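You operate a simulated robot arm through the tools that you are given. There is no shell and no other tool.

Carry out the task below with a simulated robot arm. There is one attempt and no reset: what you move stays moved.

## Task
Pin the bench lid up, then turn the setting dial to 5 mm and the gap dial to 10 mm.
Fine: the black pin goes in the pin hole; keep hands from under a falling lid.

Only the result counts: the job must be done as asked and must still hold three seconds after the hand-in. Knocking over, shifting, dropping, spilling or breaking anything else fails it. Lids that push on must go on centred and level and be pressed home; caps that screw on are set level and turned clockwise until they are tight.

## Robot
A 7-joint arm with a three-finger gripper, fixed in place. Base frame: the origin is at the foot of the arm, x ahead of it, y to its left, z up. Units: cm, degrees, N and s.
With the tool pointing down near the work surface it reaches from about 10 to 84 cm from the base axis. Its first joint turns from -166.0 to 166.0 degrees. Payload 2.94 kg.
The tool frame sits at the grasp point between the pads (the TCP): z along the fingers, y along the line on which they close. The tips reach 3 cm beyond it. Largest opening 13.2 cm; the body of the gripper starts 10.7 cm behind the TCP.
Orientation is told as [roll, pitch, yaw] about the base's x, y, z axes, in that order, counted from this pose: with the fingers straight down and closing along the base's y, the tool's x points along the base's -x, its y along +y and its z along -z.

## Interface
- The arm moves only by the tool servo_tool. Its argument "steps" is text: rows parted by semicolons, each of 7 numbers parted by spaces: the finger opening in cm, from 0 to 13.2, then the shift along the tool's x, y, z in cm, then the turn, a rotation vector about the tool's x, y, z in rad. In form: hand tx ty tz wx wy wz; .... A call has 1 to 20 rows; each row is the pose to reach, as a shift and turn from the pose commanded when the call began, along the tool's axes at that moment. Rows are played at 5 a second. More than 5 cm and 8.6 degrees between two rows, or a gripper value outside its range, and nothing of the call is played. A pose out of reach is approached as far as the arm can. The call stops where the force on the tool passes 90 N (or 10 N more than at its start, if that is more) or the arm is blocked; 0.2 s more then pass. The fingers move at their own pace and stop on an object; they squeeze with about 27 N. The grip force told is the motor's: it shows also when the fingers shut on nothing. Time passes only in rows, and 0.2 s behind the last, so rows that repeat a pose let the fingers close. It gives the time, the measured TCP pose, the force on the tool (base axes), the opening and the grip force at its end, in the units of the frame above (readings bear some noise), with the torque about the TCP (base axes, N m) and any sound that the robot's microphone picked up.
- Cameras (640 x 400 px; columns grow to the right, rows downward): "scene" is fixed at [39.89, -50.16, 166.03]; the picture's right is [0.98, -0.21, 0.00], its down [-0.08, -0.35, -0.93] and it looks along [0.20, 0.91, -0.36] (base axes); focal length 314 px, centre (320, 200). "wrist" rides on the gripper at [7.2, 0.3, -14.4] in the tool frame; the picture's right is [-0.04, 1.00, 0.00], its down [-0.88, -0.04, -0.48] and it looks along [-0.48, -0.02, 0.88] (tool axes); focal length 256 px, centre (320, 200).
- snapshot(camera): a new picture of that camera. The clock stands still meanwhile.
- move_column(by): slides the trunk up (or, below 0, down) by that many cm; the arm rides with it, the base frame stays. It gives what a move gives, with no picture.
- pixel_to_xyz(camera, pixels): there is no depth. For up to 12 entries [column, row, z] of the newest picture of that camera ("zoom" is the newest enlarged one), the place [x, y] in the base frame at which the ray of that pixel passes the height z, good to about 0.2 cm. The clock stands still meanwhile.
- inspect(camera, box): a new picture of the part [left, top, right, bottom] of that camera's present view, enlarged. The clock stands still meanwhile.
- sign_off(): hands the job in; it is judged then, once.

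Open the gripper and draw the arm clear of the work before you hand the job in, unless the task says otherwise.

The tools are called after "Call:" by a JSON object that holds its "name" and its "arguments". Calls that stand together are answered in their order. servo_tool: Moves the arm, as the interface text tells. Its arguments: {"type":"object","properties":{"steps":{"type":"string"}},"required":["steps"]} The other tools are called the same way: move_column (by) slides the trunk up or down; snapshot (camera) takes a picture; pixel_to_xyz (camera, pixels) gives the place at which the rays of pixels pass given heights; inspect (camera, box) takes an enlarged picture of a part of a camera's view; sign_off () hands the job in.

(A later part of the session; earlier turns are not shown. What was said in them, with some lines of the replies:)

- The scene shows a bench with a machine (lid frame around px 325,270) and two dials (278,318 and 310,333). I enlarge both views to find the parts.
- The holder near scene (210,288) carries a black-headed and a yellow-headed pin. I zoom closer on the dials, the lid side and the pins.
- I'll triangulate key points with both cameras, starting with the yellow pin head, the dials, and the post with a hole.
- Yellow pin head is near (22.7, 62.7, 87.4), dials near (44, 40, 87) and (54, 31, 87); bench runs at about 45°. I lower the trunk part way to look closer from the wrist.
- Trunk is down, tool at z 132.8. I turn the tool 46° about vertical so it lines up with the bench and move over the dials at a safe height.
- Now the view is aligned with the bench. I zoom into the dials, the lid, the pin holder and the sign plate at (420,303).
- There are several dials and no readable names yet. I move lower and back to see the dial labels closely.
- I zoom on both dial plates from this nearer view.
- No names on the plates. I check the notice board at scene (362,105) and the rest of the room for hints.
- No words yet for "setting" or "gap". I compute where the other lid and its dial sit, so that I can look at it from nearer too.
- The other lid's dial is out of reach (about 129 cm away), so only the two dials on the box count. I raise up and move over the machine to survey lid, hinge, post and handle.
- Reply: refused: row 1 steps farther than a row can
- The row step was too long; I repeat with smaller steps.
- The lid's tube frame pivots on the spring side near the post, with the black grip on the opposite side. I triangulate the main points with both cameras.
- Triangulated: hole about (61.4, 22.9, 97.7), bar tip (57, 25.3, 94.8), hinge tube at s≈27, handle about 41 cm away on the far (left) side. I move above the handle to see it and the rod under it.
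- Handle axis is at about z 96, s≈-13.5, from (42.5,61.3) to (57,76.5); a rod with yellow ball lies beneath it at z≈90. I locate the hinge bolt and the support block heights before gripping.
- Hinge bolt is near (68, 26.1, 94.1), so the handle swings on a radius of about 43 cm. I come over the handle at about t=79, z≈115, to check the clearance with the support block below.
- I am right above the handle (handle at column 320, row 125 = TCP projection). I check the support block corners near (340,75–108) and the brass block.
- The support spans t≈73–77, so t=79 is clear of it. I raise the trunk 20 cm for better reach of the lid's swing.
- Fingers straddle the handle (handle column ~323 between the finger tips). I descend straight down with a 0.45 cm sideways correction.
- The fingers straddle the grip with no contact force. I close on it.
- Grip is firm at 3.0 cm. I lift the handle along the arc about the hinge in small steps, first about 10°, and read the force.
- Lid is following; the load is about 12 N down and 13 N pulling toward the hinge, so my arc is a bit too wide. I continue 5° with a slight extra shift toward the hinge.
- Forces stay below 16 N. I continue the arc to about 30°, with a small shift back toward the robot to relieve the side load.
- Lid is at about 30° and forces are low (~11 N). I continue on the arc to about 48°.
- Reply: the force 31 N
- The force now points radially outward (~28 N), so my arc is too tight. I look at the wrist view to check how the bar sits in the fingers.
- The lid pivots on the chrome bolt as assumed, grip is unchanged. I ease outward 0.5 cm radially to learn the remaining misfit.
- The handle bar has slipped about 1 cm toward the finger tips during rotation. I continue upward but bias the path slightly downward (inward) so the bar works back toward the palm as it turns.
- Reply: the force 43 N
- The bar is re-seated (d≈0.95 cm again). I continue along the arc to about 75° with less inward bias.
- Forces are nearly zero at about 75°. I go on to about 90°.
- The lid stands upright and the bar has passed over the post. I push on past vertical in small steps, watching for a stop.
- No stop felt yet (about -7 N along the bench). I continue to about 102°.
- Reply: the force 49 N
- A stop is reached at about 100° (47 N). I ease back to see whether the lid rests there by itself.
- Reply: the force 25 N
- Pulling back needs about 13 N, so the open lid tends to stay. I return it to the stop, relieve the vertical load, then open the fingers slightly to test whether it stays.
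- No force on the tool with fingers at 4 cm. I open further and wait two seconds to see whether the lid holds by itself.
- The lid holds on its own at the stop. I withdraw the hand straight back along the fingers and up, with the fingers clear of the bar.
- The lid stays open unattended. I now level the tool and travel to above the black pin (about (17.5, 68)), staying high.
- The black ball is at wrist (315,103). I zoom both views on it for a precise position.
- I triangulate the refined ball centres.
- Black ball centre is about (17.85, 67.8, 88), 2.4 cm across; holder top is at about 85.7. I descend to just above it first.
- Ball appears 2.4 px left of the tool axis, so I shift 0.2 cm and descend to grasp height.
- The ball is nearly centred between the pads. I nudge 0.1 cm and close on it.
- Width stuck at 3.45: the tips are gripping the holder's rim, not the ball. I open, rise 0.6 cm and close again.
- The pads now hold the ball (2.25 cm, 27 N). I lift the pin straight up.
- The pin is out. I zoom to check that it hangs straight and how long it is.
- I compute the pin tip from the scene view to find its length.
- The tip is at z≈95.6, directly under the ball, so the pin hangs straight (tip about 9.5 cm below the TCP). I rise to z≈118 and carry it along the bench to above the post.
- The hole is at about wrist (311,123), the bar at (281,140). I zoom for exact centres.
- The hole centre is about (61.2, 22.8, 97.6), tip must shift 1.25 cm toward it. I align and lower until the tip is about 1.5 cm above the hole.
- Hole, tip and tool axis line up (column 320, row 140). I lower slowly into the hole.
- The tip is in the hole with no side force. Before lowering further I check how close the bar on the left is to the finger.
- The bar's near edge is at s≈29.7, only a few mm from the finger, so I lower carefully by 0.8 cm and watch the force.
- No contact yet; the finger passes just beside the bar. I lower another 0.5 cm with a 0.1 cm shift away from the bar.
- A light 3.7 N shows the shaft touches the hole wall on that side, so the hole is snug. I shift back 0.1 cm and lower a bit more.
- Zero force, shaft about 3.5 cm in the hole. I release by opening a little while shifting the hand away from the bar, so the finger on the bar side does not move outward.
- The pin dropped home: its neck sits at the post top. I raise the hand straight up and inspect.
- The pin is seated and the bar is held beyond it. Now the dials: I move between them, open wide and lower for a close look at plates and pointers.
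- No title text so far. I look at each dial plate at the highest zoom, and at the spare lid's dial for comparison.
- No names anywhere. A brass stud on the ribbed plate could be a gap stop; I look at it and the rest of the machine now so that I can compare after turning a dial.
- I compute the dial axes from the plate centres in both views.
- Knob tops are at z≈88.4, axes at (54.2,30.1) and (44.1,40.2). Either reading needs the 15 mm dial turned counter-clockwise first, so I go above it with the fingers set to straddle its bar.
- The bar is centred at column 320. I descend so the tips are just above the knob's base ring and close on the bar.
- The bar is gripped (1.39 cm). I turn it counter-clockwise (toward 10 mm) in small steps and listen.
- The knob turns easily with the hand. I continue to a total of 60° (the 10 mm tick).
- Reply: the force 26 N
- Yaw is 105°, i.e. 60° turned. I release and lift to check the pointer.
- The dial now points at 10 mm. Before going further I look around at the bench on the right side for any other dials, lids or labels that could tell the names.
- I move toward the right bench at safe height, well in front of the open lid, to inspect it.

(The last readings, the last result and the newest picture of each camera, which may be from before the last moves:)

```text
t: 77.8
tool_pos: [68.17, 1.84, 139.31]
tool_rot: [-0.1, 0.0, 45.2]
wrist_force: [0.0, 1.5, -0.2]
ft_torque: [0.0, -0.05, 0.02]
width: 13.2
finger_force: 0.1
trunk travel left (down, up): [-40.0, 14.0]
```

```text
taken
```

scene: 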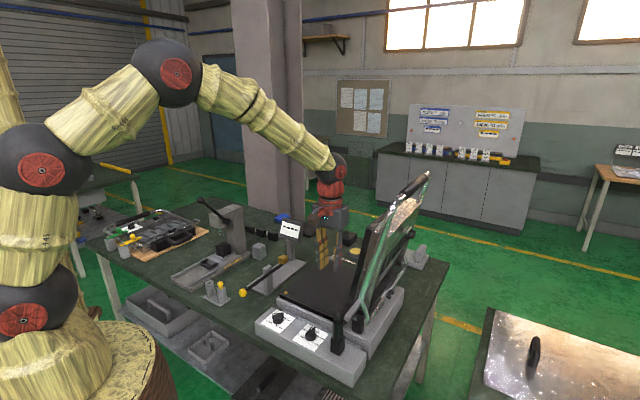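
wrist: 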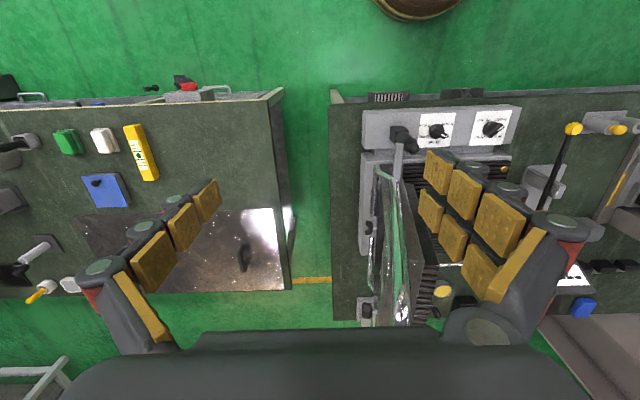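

Call:
{"name": "inspect", "arguments": {"camera": "wrist", "box": [0, 60, 300, 310]}}

Call:
{"name": "inspect", "arguments": {"camera": "wrist", "box": [340, 90, 540, 220]}}

Call:
{"name": "inspect", "arguments": {"camera": "wrist", "box": [0, 70, 160, 170]}}

Call:
{"name": "inspect", "arguments": {"camera": "wrist", "box": [140, 60, 290, 130]}}

```text
1.60 times, centred on (150, 185) of wrist
```

zoom: 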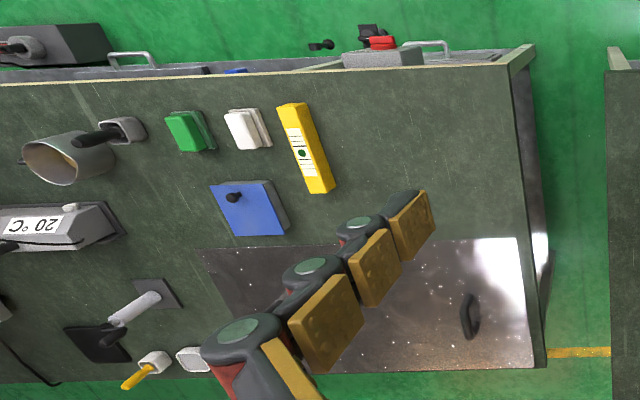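

```text
3.08 times, centred on (440, 155) of wrist
```

zoom: 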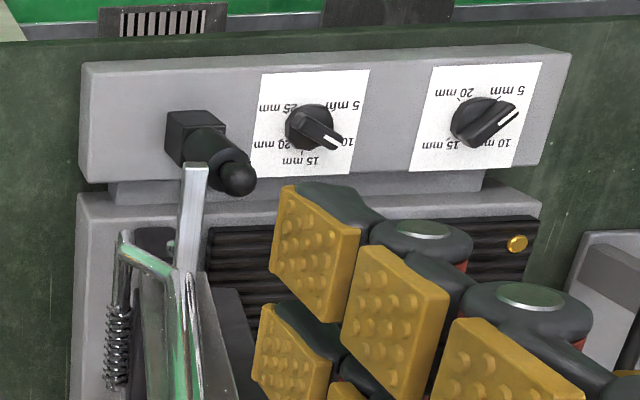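

```text
4.00 times, centred on (80, 120) of wrist
```

zoom: 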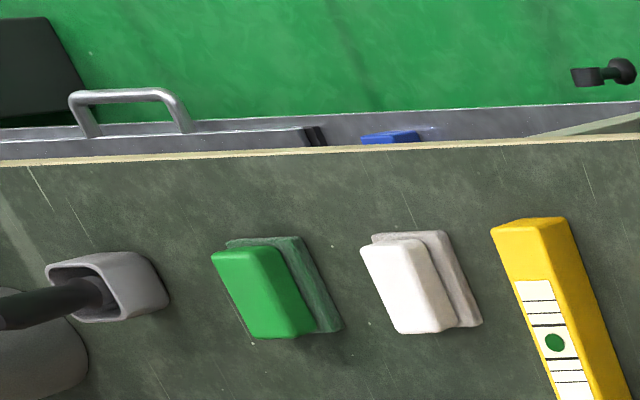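

```text
4.27 times, centred on (215, 95) of wrist
```

zoom: 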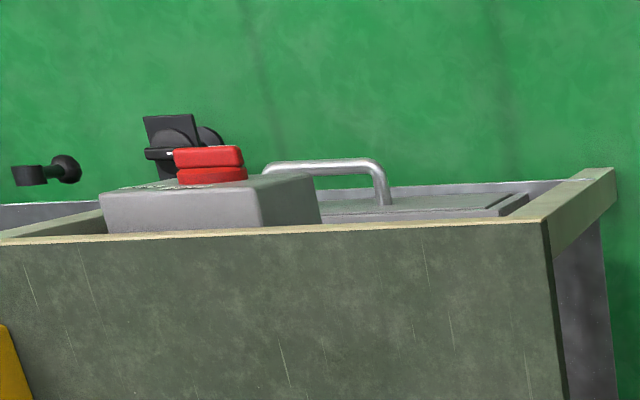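

Nothing labelled there either; that bench is another station. I compare the brass stud and the rest of the machine with the earlier picture, to see whether the turned dial moved anything.

Call:
{"name": "inspect", "arguments": {"camera": "scene", "box": [260, 280, 320, 330]}}

Call:
{"name": "inspect", "arguments": {"camera": "scene", "box": [230, 210, 430, 380]}}

Call:
{"name": "inspect", "arguments": {"camera": "scene", "box": [270, 205, 320, 250]}}

```text
8.00 times, centred on (290, 305) of scene
```

zoom: 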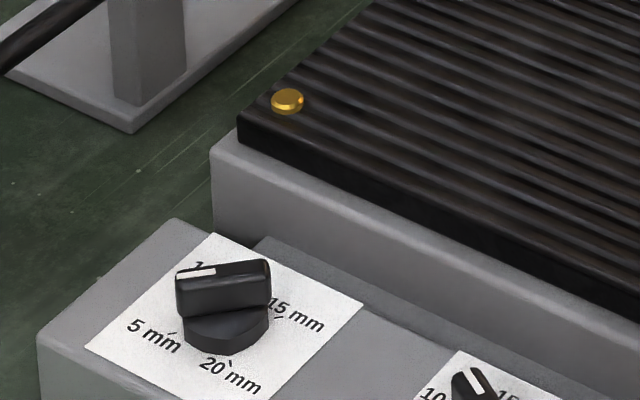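

```text
2.35 times, centred on (330, 295) of scene
```

zoom: 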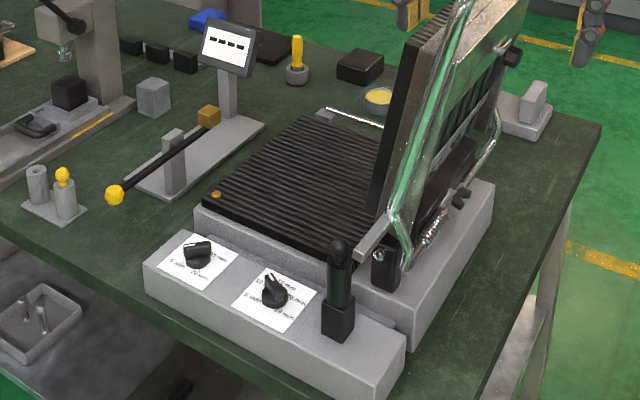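

```text
8.89 times, centred on (295, 228) of scene
```

zoom: 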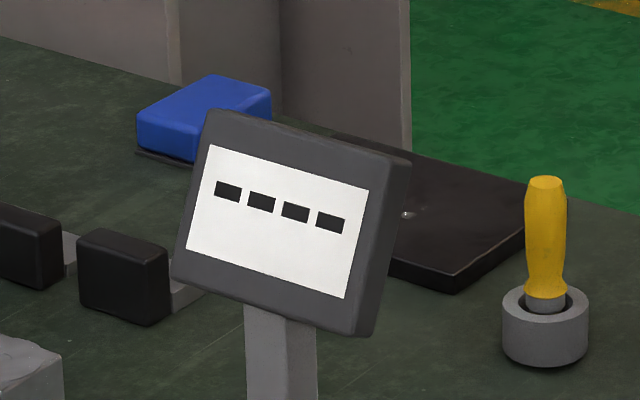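

The stud did not move. I go to the other dial (bar along base x, so yaw 0) to turn it from 5 to 10 mm and watch for effects.

Call:
{"name": "servo_tool", "arguments": {"steps": "10 0 4 0 0 0 0; 8 0 8 1 0 0 0; 6 0 12 2 0 0 0; 4 0 16 3 0 0 0; 4 0 20 5 0 0 0; 4 -1 24 6.5 0 0 0.1; 4 -2.5 28 8 0 0 0.2; 4 -4 32 9.5 0 0 0.3; 4 -6 36 10.5 0 0 0.4; 4 -8 40 11 0 0 0.5; 4 -10.1 43 12 0 0 0.6; 4 -10.1 44.1 16 0 0 0.7; 4 -10.1 44.1 20.5 0 0 0.785; 4 -10.1 44.1 25 0 0 0.785; 4 -10.1 44.1 29.5 0 0 0.785; 4 -10.1 44.1 34 0 0 0.785; 4 -10.1 44.1 38 0 0 0.785; 4 -10.1 44.1 38 0 0 0.785"}}

Call:
{"name": "snapshot", "arguments": {"camera": "wrist"}}

Call:
{"name": "inspect", "arguments": {"camera": "wrist", "box": [240, 80, 400, 220]}}

```text
t: 81.5
tool_pos: [44.39, 40.2, 101.1]
tool_rot: [0.0, 0.0, 0.2]
wrist_force: [-1.1, 0.3, -0.1]
ft_torque: [-0.02, -0.01, 0.0]
width: 4.0
finger_force: 0.1
trunk travel left (down, up): [-40.0, 14.0]
```

```text
taken
```

wrist: 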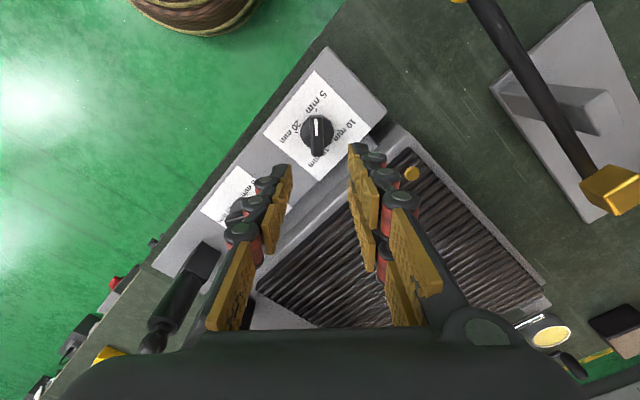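

```text
2.86 times, centred on (320, 150) of wrist
```

zoom: 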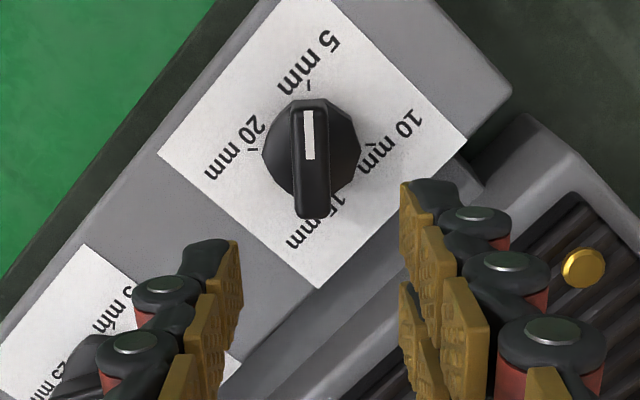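

The pointer is exactly on 5 mm. The bar is 3 px left of the tool axis, so I shift 0.3 cm and descend partway to recheck.

Call:
{"name": "servo_tool", "arguments": {"steps": "4 0.1 -0.15 3 0 0 0; 4 0.15 -0.3 6 0 0 0; 4 0.15 -0.3 6 0 0 0"}}

Call:
{"name": "inspect", "arguments": {"camera": "wrist", "box": [240, 80, 400, 220]}}

```text
t: 82.3
tool_pos: [44.13, 40.18, 94.97]
tool_rot: [0.0, -0.1, 0.1]
wrist_force: [0.1, -0.8, -0.3]
ft_torque: [0.01, -0.01, 0.01]
width: 3.99
finger_force: 0.1
trunk travel left (down, up): [-40.0, 14.0]
```

```text
2.86 times, centred on (320, 150) of wrist
```

zoom: 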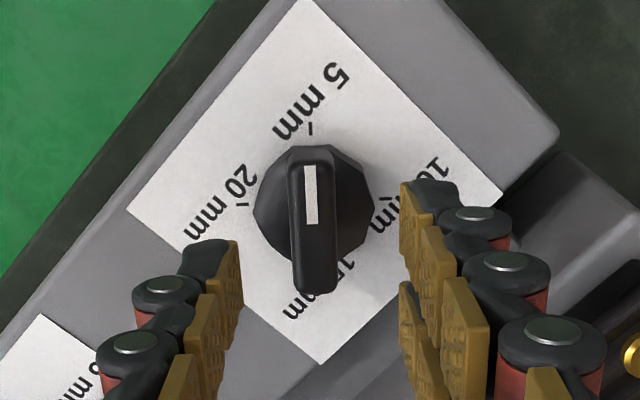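

Bar is still 2 px left of axis; I shift 0.18 cm more, descend and close on it.

Call:
{"name": "servo_tool", "arguments": {"steps": "4 0 -0.18 2.5 0 0 0; 4 0 -0.18 4.8 0 0 0; 4 0 -0.18 4.8 0 0 0; 3 0 -0.18 4.8 0 0 0; 2.2 0 -0.18 4.8 0 0 0; 1.6 0 -0.18 4.8 0 0 0; 1 0 -0.18 4.8 0 0 0; 0 0 -0.18 4.8 0 0 0; 0 0 -0.18 4.8 0 0 0"}}

Call:
{"name": "inspect", "arguments": {"camera": "wrist", "box": [240, 80, 400, 220]}}

```text
t: 84.3
tool_pos: [44.07, 39.99, 90.28]
tool_rot: [-0.1, 0.0, 0.1]
wrist_force: [-0.1, -2.5, -1.3]
ft_torque: [-0.11, 0.01, -0.09]
width: 1.38
finger_force: 40.5
trunk travel left (down, up): [-40.0, 14.0]
```

```text
2.86 times, centred on (320, 150) of wrist
```

zoom: 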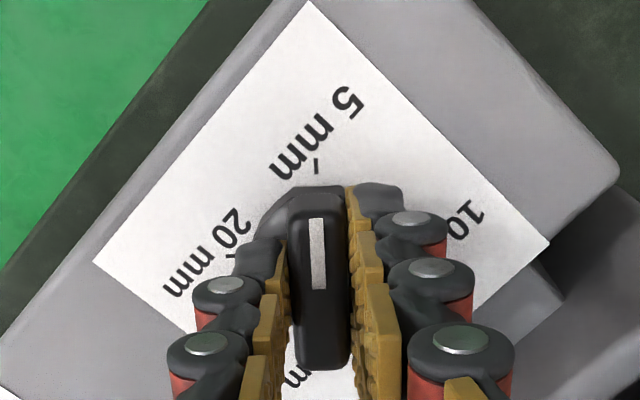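

Gripped at 1.38 cm. I turn it 90° clockwise (seen from above) toward 10 mm.

Call:
{"name": "servo_tool", "arguments": {"steps": "0 0 0 0 0 0 0.12; 0 0 0 0 0 0 0.24; 0 0 0 0 0 0 0.36; 0 0 0 0 0 0 0.48; 0 0 0 0 0 0 0.60; 0 0 0 0 0 0 0.72; 0 0 0 0 0 0 0.785; 0 0 0 0 0 0 0.785"}}

Call:
{"name": "inspect", "arguments": {"camera": "scene", "box": [255, 280, 335, 345]}}

```text
t: 86.2
tool_pos: [44.18, 40.0, 90.24]
tool_rot: [-0.1, -0.2, -44.9]
wrist_force: [-10.5, 16.7, -7.5]
ft_torque: [1.03, 0.88, 0.01]
width: 1.37
finger_force: 40.1
trunk travel left (down, up): [-40.0, 14.0]
```

```text
6.15 times, centred on (295, 312) of scene
```

zoom: 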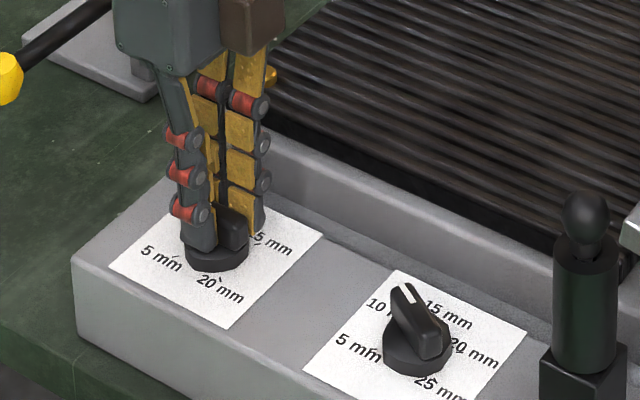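

The knob follows. I turn the remaining 45° to reach the 10 mm tick.

Call:
{"name": "servo_tool", "arguments": {"steps": "0 0 0 0 0 0 0.12; 0 0 0 0 0 0 0.24; 0 0 0 0 0 0 0.36; 0 0 0 0 0 0 0.48; 0 0 0 0 0 0 0.60; 0 0 0 0 0 0 0.72; 0 0 0 0 0 0 0.785; 0 0 0 0 0 0 0.785"}}

Call:
{"name": "inspect", "arguments": {"camera": "scene", "box": [255, 280, 335, 345]}}

```text
t: 88.0
tool_pos: [44.14, 40.11, 90.34]
tool_rot: [0.0, 0.1, -89.8]
wrist_force: [-5.4, 17.6, -7.1]
ft_torque: [-0.25, 0.11, 0.01]
width: 1.36
finger_force: 40.1
trunk travel left (down, up): [-40.0, 14.0]
```

```text
6.15 times, centred on (295, 312) of scene
```

zoom: 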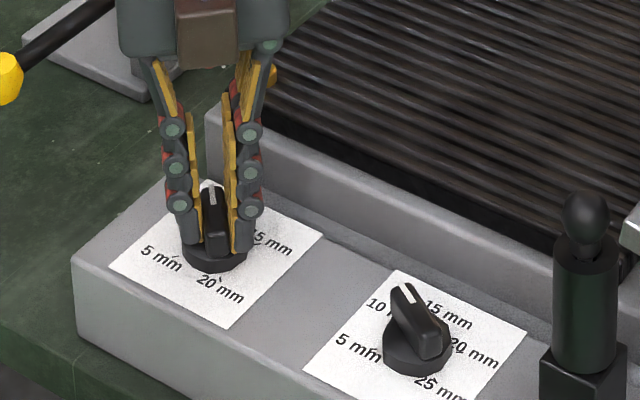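

Yaw −89.8°: the pointer should be on 10 mm. I release, lift and verify.

Call:
{"name": "servo_tool", "arguments": {"steps": "2 0 0 0 0 0 0; 3 0 0 0 0 0 0; 4 0 0 0 0 0 0; 4 0 0 -2 0 0 0; 4 0 0 -5 0 0 0; 4 0 0 -8 0 0 0; 4 0 0 -8 0 0 0"}}

Call:
{"name": "inspect", "arguments": {"camera": "scene", "box": [255, 280, 335, 345]}}

Call:
{"name": "inspect", "arguments": {"camera": "wrist", "box": [240, 80, 400, 220]}}

Call:
{"name": "snapshot", "arguments": {"camera": "scene"}}

```text
t: 89.5
tool_pos: [44.09, 39.84, 98.5]
tool_rot: [-0.1, 0.0, -89.9]
wrist_force: [-0.2, -0.6, 0.3]
ft_torque: [0.0, -0.01, -0.01]
width: 4.0
finger_force: 0.0
trunk travel left (down, up): [-40.0, 14.0]
```

```text
6.15 times, centred on (295, 312) of scene
```

zoom: 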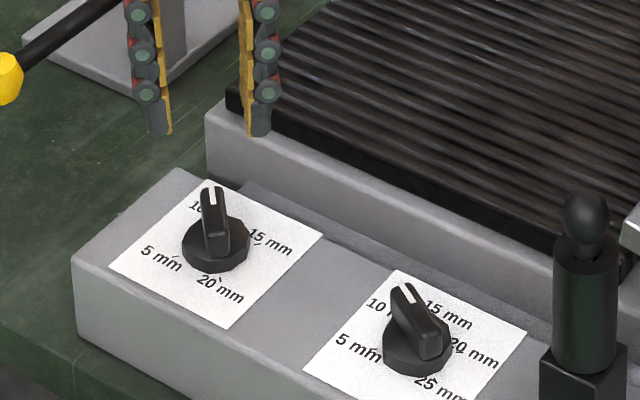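

```text
2.86 times, centred on (320, 150) of wrist
```

zoom: 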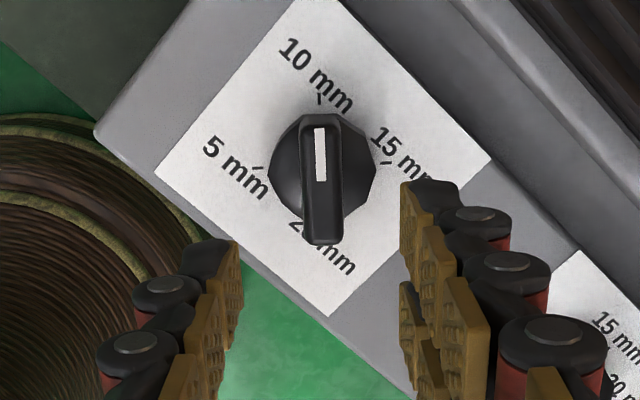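

```text
taken
```

scene: 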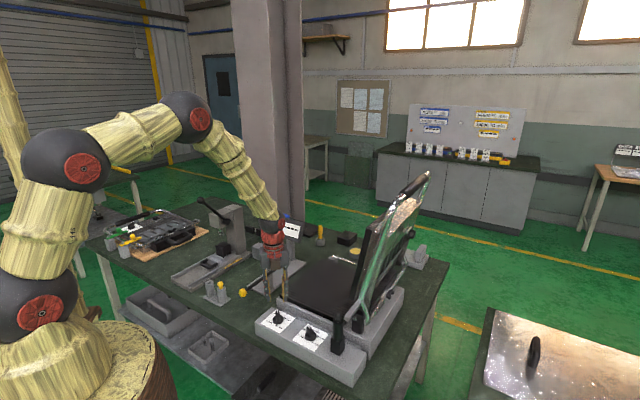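

Both dials now read 10 mm. I raise the hand and check whether this dial moved the stud or anything else.

Call:
{"name": "servo_tool", "arguments": {"steps": "4 0 0 -4 0 0 0; 4 0 0 -8 0 0 0; 4 0 0 -12 0 0 0; 4 0 0 -16 0 0 0; 4 0 0 -20 0 0 0; 4 0 0 -20 0 0 0"}}

Call:
{"name": "inspect", "arguments": {"camera": "scene", "box": [260, 280, 320, 330]}}

Call:
{"name": "inspect", "arguments": {"camera": "scene", "box": [230, 210, 430, 380]}}

Call:
{"name": "inspect", "arguments": {"camera": "wrist", "box": [150, 0, 600, 320]}}

```text
t: 91.0
tool_pos: [44.35, 39.9, 118.42]
tool_rot: [-0.1, 0.0, -89.9]
wrist_force: [0.0, -0.1, 0.6]
ft_torque: [0.04, 0.02, -0.02]
width: 3.99
finger_force: 0.0
trunk travel left (down, up): [-40.0, 14.0]
```

```text
8.00 times, centred on (290, 305) of scene
```

zoom: 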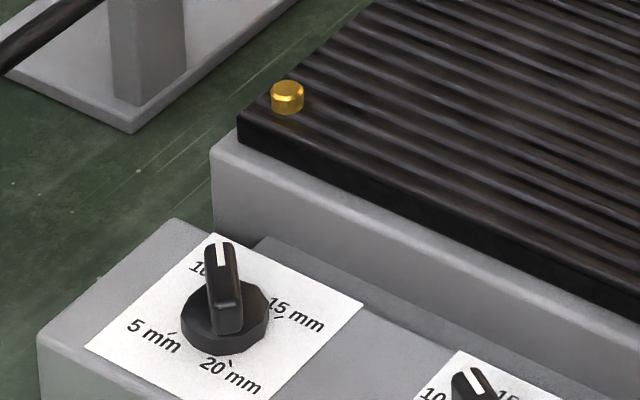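

```text
2.35 times, centred on (330, 295) of scene
```

zoom: 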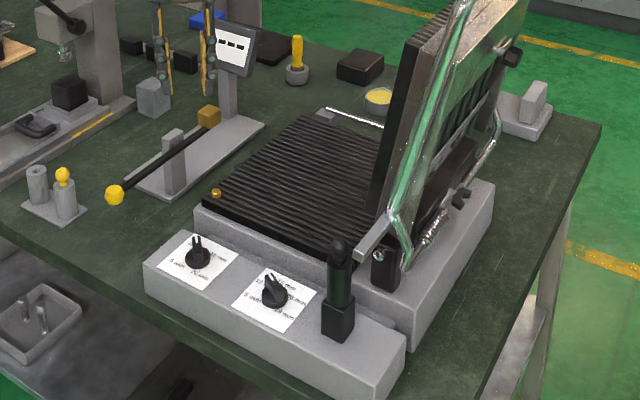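

```text
1.25 times, centred on (375, 160) of wrist
```

zoom: 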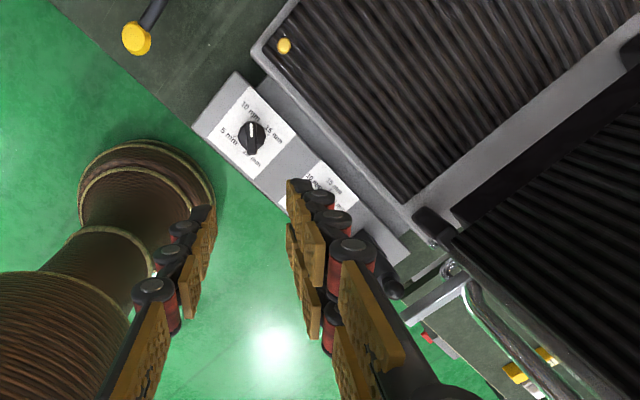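

Turning this left dial raised the brass stud from about 5 to 10 mm, so it is the gap dial and it is right at 10 mm. The other one is the setting dial and must go on from 10 to 5 mm; I move above it with yaw −75°.

Call:
{"name": "servo_tool", "arguments": {"steps": "4 -3 3 0 0 0 -0.06; 4 -6 6 1 0 0 -0.13; 4 -9 9 3 0 0 -0.2; 4 -9.7 9.85 7 0 0 -0.262; 4 -9.7 9.85 11 0 0 -0.262; 4 -9.7 9.85 15 0 0 -0.262; 4 -9.7 9.85 20 0 0 -0.262; 4 -9.7 9.85 22 0 0 -0.262; 4 -9.7 9.85 22 0 0 -0.262"}}

Call:
{"name": "inspect", "arguments": {"camera": "wrist", "box": [240, 80, 400, 220]}}

Call:
{"name": "inspect", "arguments": {"camera": "scene", "box": [250, 250, 380, 350]}}

```text
t: 93.0
tool_pos: [53.94, 30.21, 96.38]
tool_rot: [0.0, 0.0, -74.9]
wrist_force: [-0.5, -0.5, 0.2]
ft_torque: [0.02, -0.02, -0.03]
width: 3.96
finger_force: 0.1
trunk travel left (down, up): [-40.0, 14.0]
```

```text
2.86 times, centred on (320, 150) of wrist
```

zoom: 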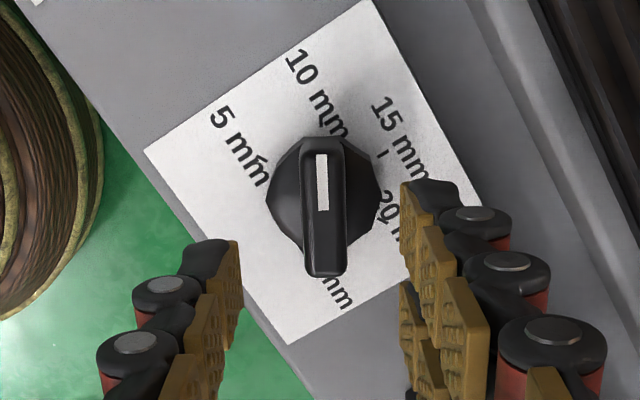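

```text
4.00 times, centred on (315, 300) of scene
```

zoom: 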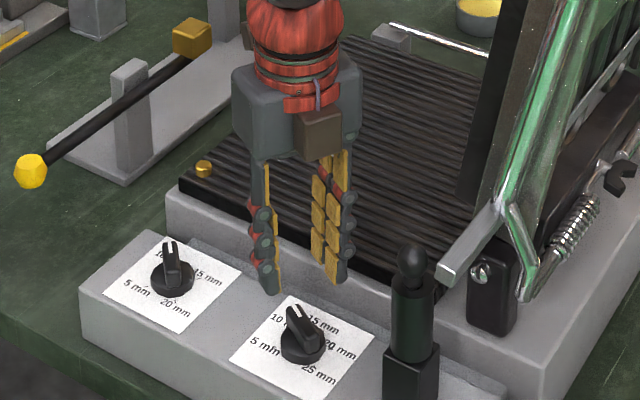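

The bar is aligned (col 321, row 152). I descend, close and turn it counter-clockwise 60° toward 5 mm.

Call:
{"name": "servo_tool", "arguments": {"steps": "4 0 0.08 2.5 0 0 0; 4 0 0.08 4.5 0 0 0; 4 0 0.08 6.15 0 0 0; 4 0 0.08 6.15 0 0 0; 3 0 0.08 6.15 0 0 0; 2.2 0 0.08 6.15 0 0 0; 1.6 0 0.08 6.15 0 0 0; 1 0 0.08 6.15 0 0 0; 0 0 0.08 6.15 0 0 0; 0 0 0.08 6.15 0 0 0"}}

Call:
{"name": "servo_tool", "arguments": {"steps": "0 0 0 0 0 0 -0.12; 0 0 0 0 0 0 -0.24; 0 0 0 0 0 0 -0.36; 0 0 0 0 0 0 -0.48; 0 0 0 0 0 0 -0.60; 0 0 0 0 0 0 -0.72; 0 0 0 0 0 0 -0.84; 0 0 0 0 0 0 -0.95; 0 0 0 0 0 0 -1.047; 0 0 0 0 0 0 -1.047"}}

Call:
{"name": "inspect", "arguments": {"camera": "scene", "box": [255, 280, 345, 345]}}

```text
t: 95.2
tool_pos: [54.01, 30.24, 89.99]
tool_rot: [-0.1, 0.0, -74.8]
wrist_force: [-5.9, -0.2, -1.8]
ft_torque: [-0.09, 0.2, -0.02]
width: 1.38
finger_force: 39.9
trunk travel left (down, up): [-40.0, 14.0]
```

```text
t: 97.3
tool_pos: [53.97, 30.1, 90.15]
tool_rot: [-0.1, 0.0, -14.9]
wrist_force: [-18.0, -2.7, -10.8]
ft_torque: [-0.1, 0.4, -0.15]
width: 1.38
finger_force: 40.0
trunk travel left (down, up): [-40.0, 14.0]
```

```text
6.15 times, centred on (300, 312) of scene
```

zoom: 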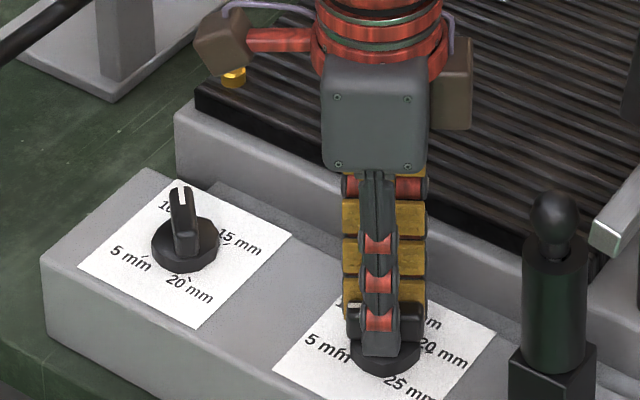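

Yaw is −14.9°, 60° turned. I release, lift off and verify both pointers.

Call:
{"name": "servo_tool", "arguments": {"steps": "2 0 0 0 0 0 0; 3 0 0 0 0 0 0; 4 0 0 0 0 0 0; 4 0 0 -2 0 0 0; 4 0 0 -5 0 0 0; 4 0 0 -8 0 0 0; 4 0 0 -12 0 0 0; 4 0 0 -12 0 0 0"}}

Call:
{"name": "inspect", "arguments": {"camera": "wrist", "box": [240, 80, 400, 220]}}

Call:
{"name": "inspect", "arguments": {"camera": "scene", "box": [255, 280, 345, 345]}}

```text
t: 99.2
tool_pos: [54.19, 30.19, 102.23]
tool_rot: [0.0, 0.0, -14.8]
wrist_force: [0.0, -0.6, -0.2]
ft_torque: [0.0, -0.03, 0.0]
width: 4.02
finger_force: 0.0
trunk travel left (down, up): [-40.0, 14.0]
```

```text
2.86 times, centred on (320, 150) of wrist
```

zoom: 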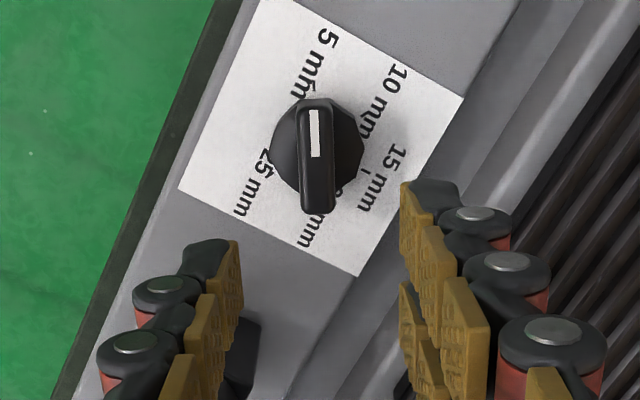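

```text
6.15 times, centred on (300, 312) of scene
```

zoom: 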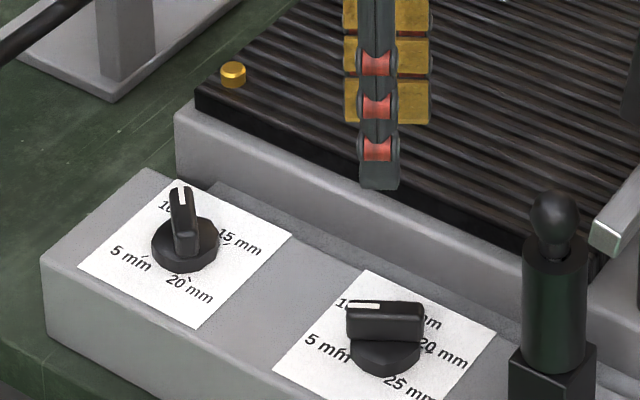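

The setting dial points at 5 mm, the gap dial at 10 mm with the stud up, and the pin stands in its hole. I raise the arm and draw it back clear of the bench.

Call:
{"name": "servo_tool", "arguments": {"steps": "4 0 0 -4.5 0 0 0; 4 0 0 -9 0 0 0; 4 0 0 -13.5 0 0 0; 4 0 0 -18 0 0 0; 6 0 0 -22.5 0 0 0; 8 0 0 -27 0 0 0; 8 0 0 -31.5 0 0 0; 8 0 0 -36 0 0 0; 8 4 1 -38 0 0 0; 8 8 2 -40 0 0 0; 8 12 3 -42 0 0 0; 8 16 4 -43 0 0 0; 8 20 5 -43 0 0 0; 8 24 6 -43 0 0 0; 8 24 6 -43 0 0 0"}}

Call:
{"name": "snapshot", "arguments": {"camera": "scene"}}

Call:
{"name": "inspect", "arguments": {"camera": "scene", "box": [195, 265, 245, 310]}}

Call:
{"name": "inspect", "arguments": {"camera": "scene", "box": [255, 260, 385, 350]}}

```text
t: 102.3
tool_pos: [32.19, 42.28, 145.27]
tool_rot: [0.1, 0.0, -14.7]
wrist_force: [0.1, 0.5, -0.4]
ft_torque: [0.01, 0.05, -0.01]
width: 8.02
finger_force: 0.0
trunk travel left (down, up): [-40.0, 14.0]
```

```text
taken
```

scene: 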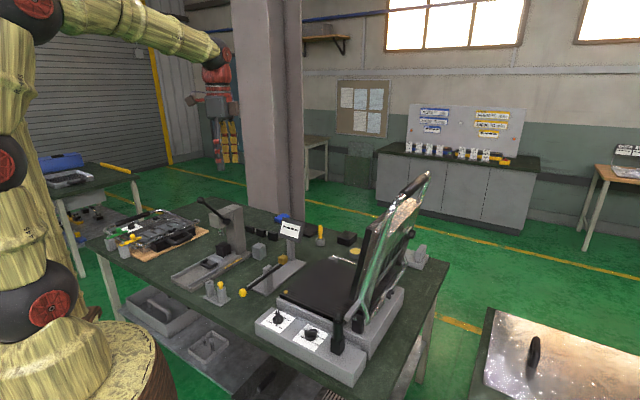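

```text
8.89 times, centred on (220, 288) of scene
```

zoom: 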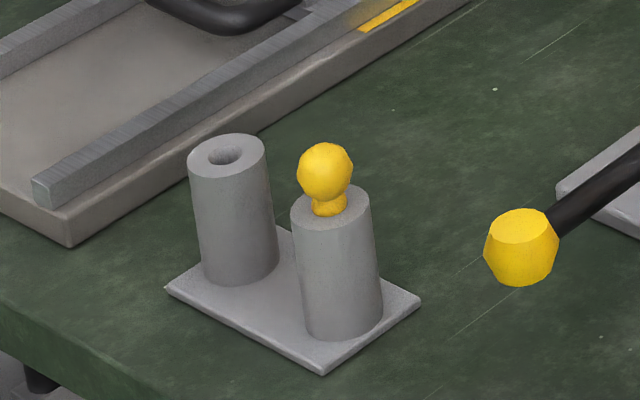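

```text
4.44 times, centred on (320, 305) of scene
```

zoom: 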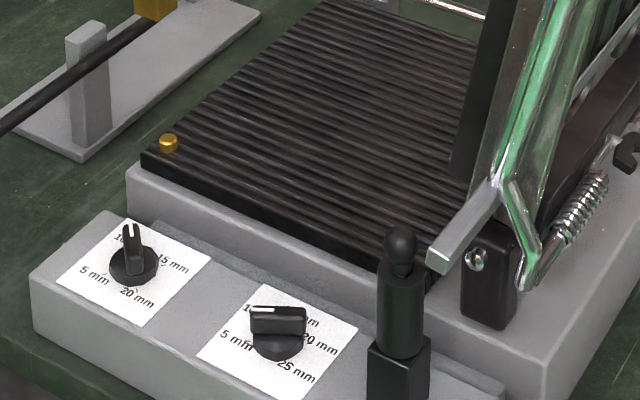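

The lid is open with the black pin seated in the post. The setting dial reads 5 mm, the gap dial reads 10 mm, the pin holder has not moved, and the arm is clear with the gripper open. I hand the job in.

Call:
{"name": "sign_off", "arguments": {}}

```text
The job is handed in.
```

The bench lid is up and pinned with the black pin. The setting dial is at 5 mm and the gap dial is at 10 mm. I handed the job in with the gripper open and the arm clear of the bench.

- **Lid:** it was lifted by its handle to its stop at about 100° and stays there by itself. The pin dropped fully home in the post, with the lid's bar behind it.
- **Which dial is which:** neither dial is labelled. Turning the left one (5–20 mm scale) raised the brass stud on the ribbed plate, so I took that as the gap dial. The right one (5–25 mm scale) did not move the stud, so I took it as the setting dial. If those names are the other way round, the dials are set wrong.
- **Pin holder:** on the first try the fingers closed on the holder's rim instead of the pin. The later picture shows the holder and the yellow pin where they were.
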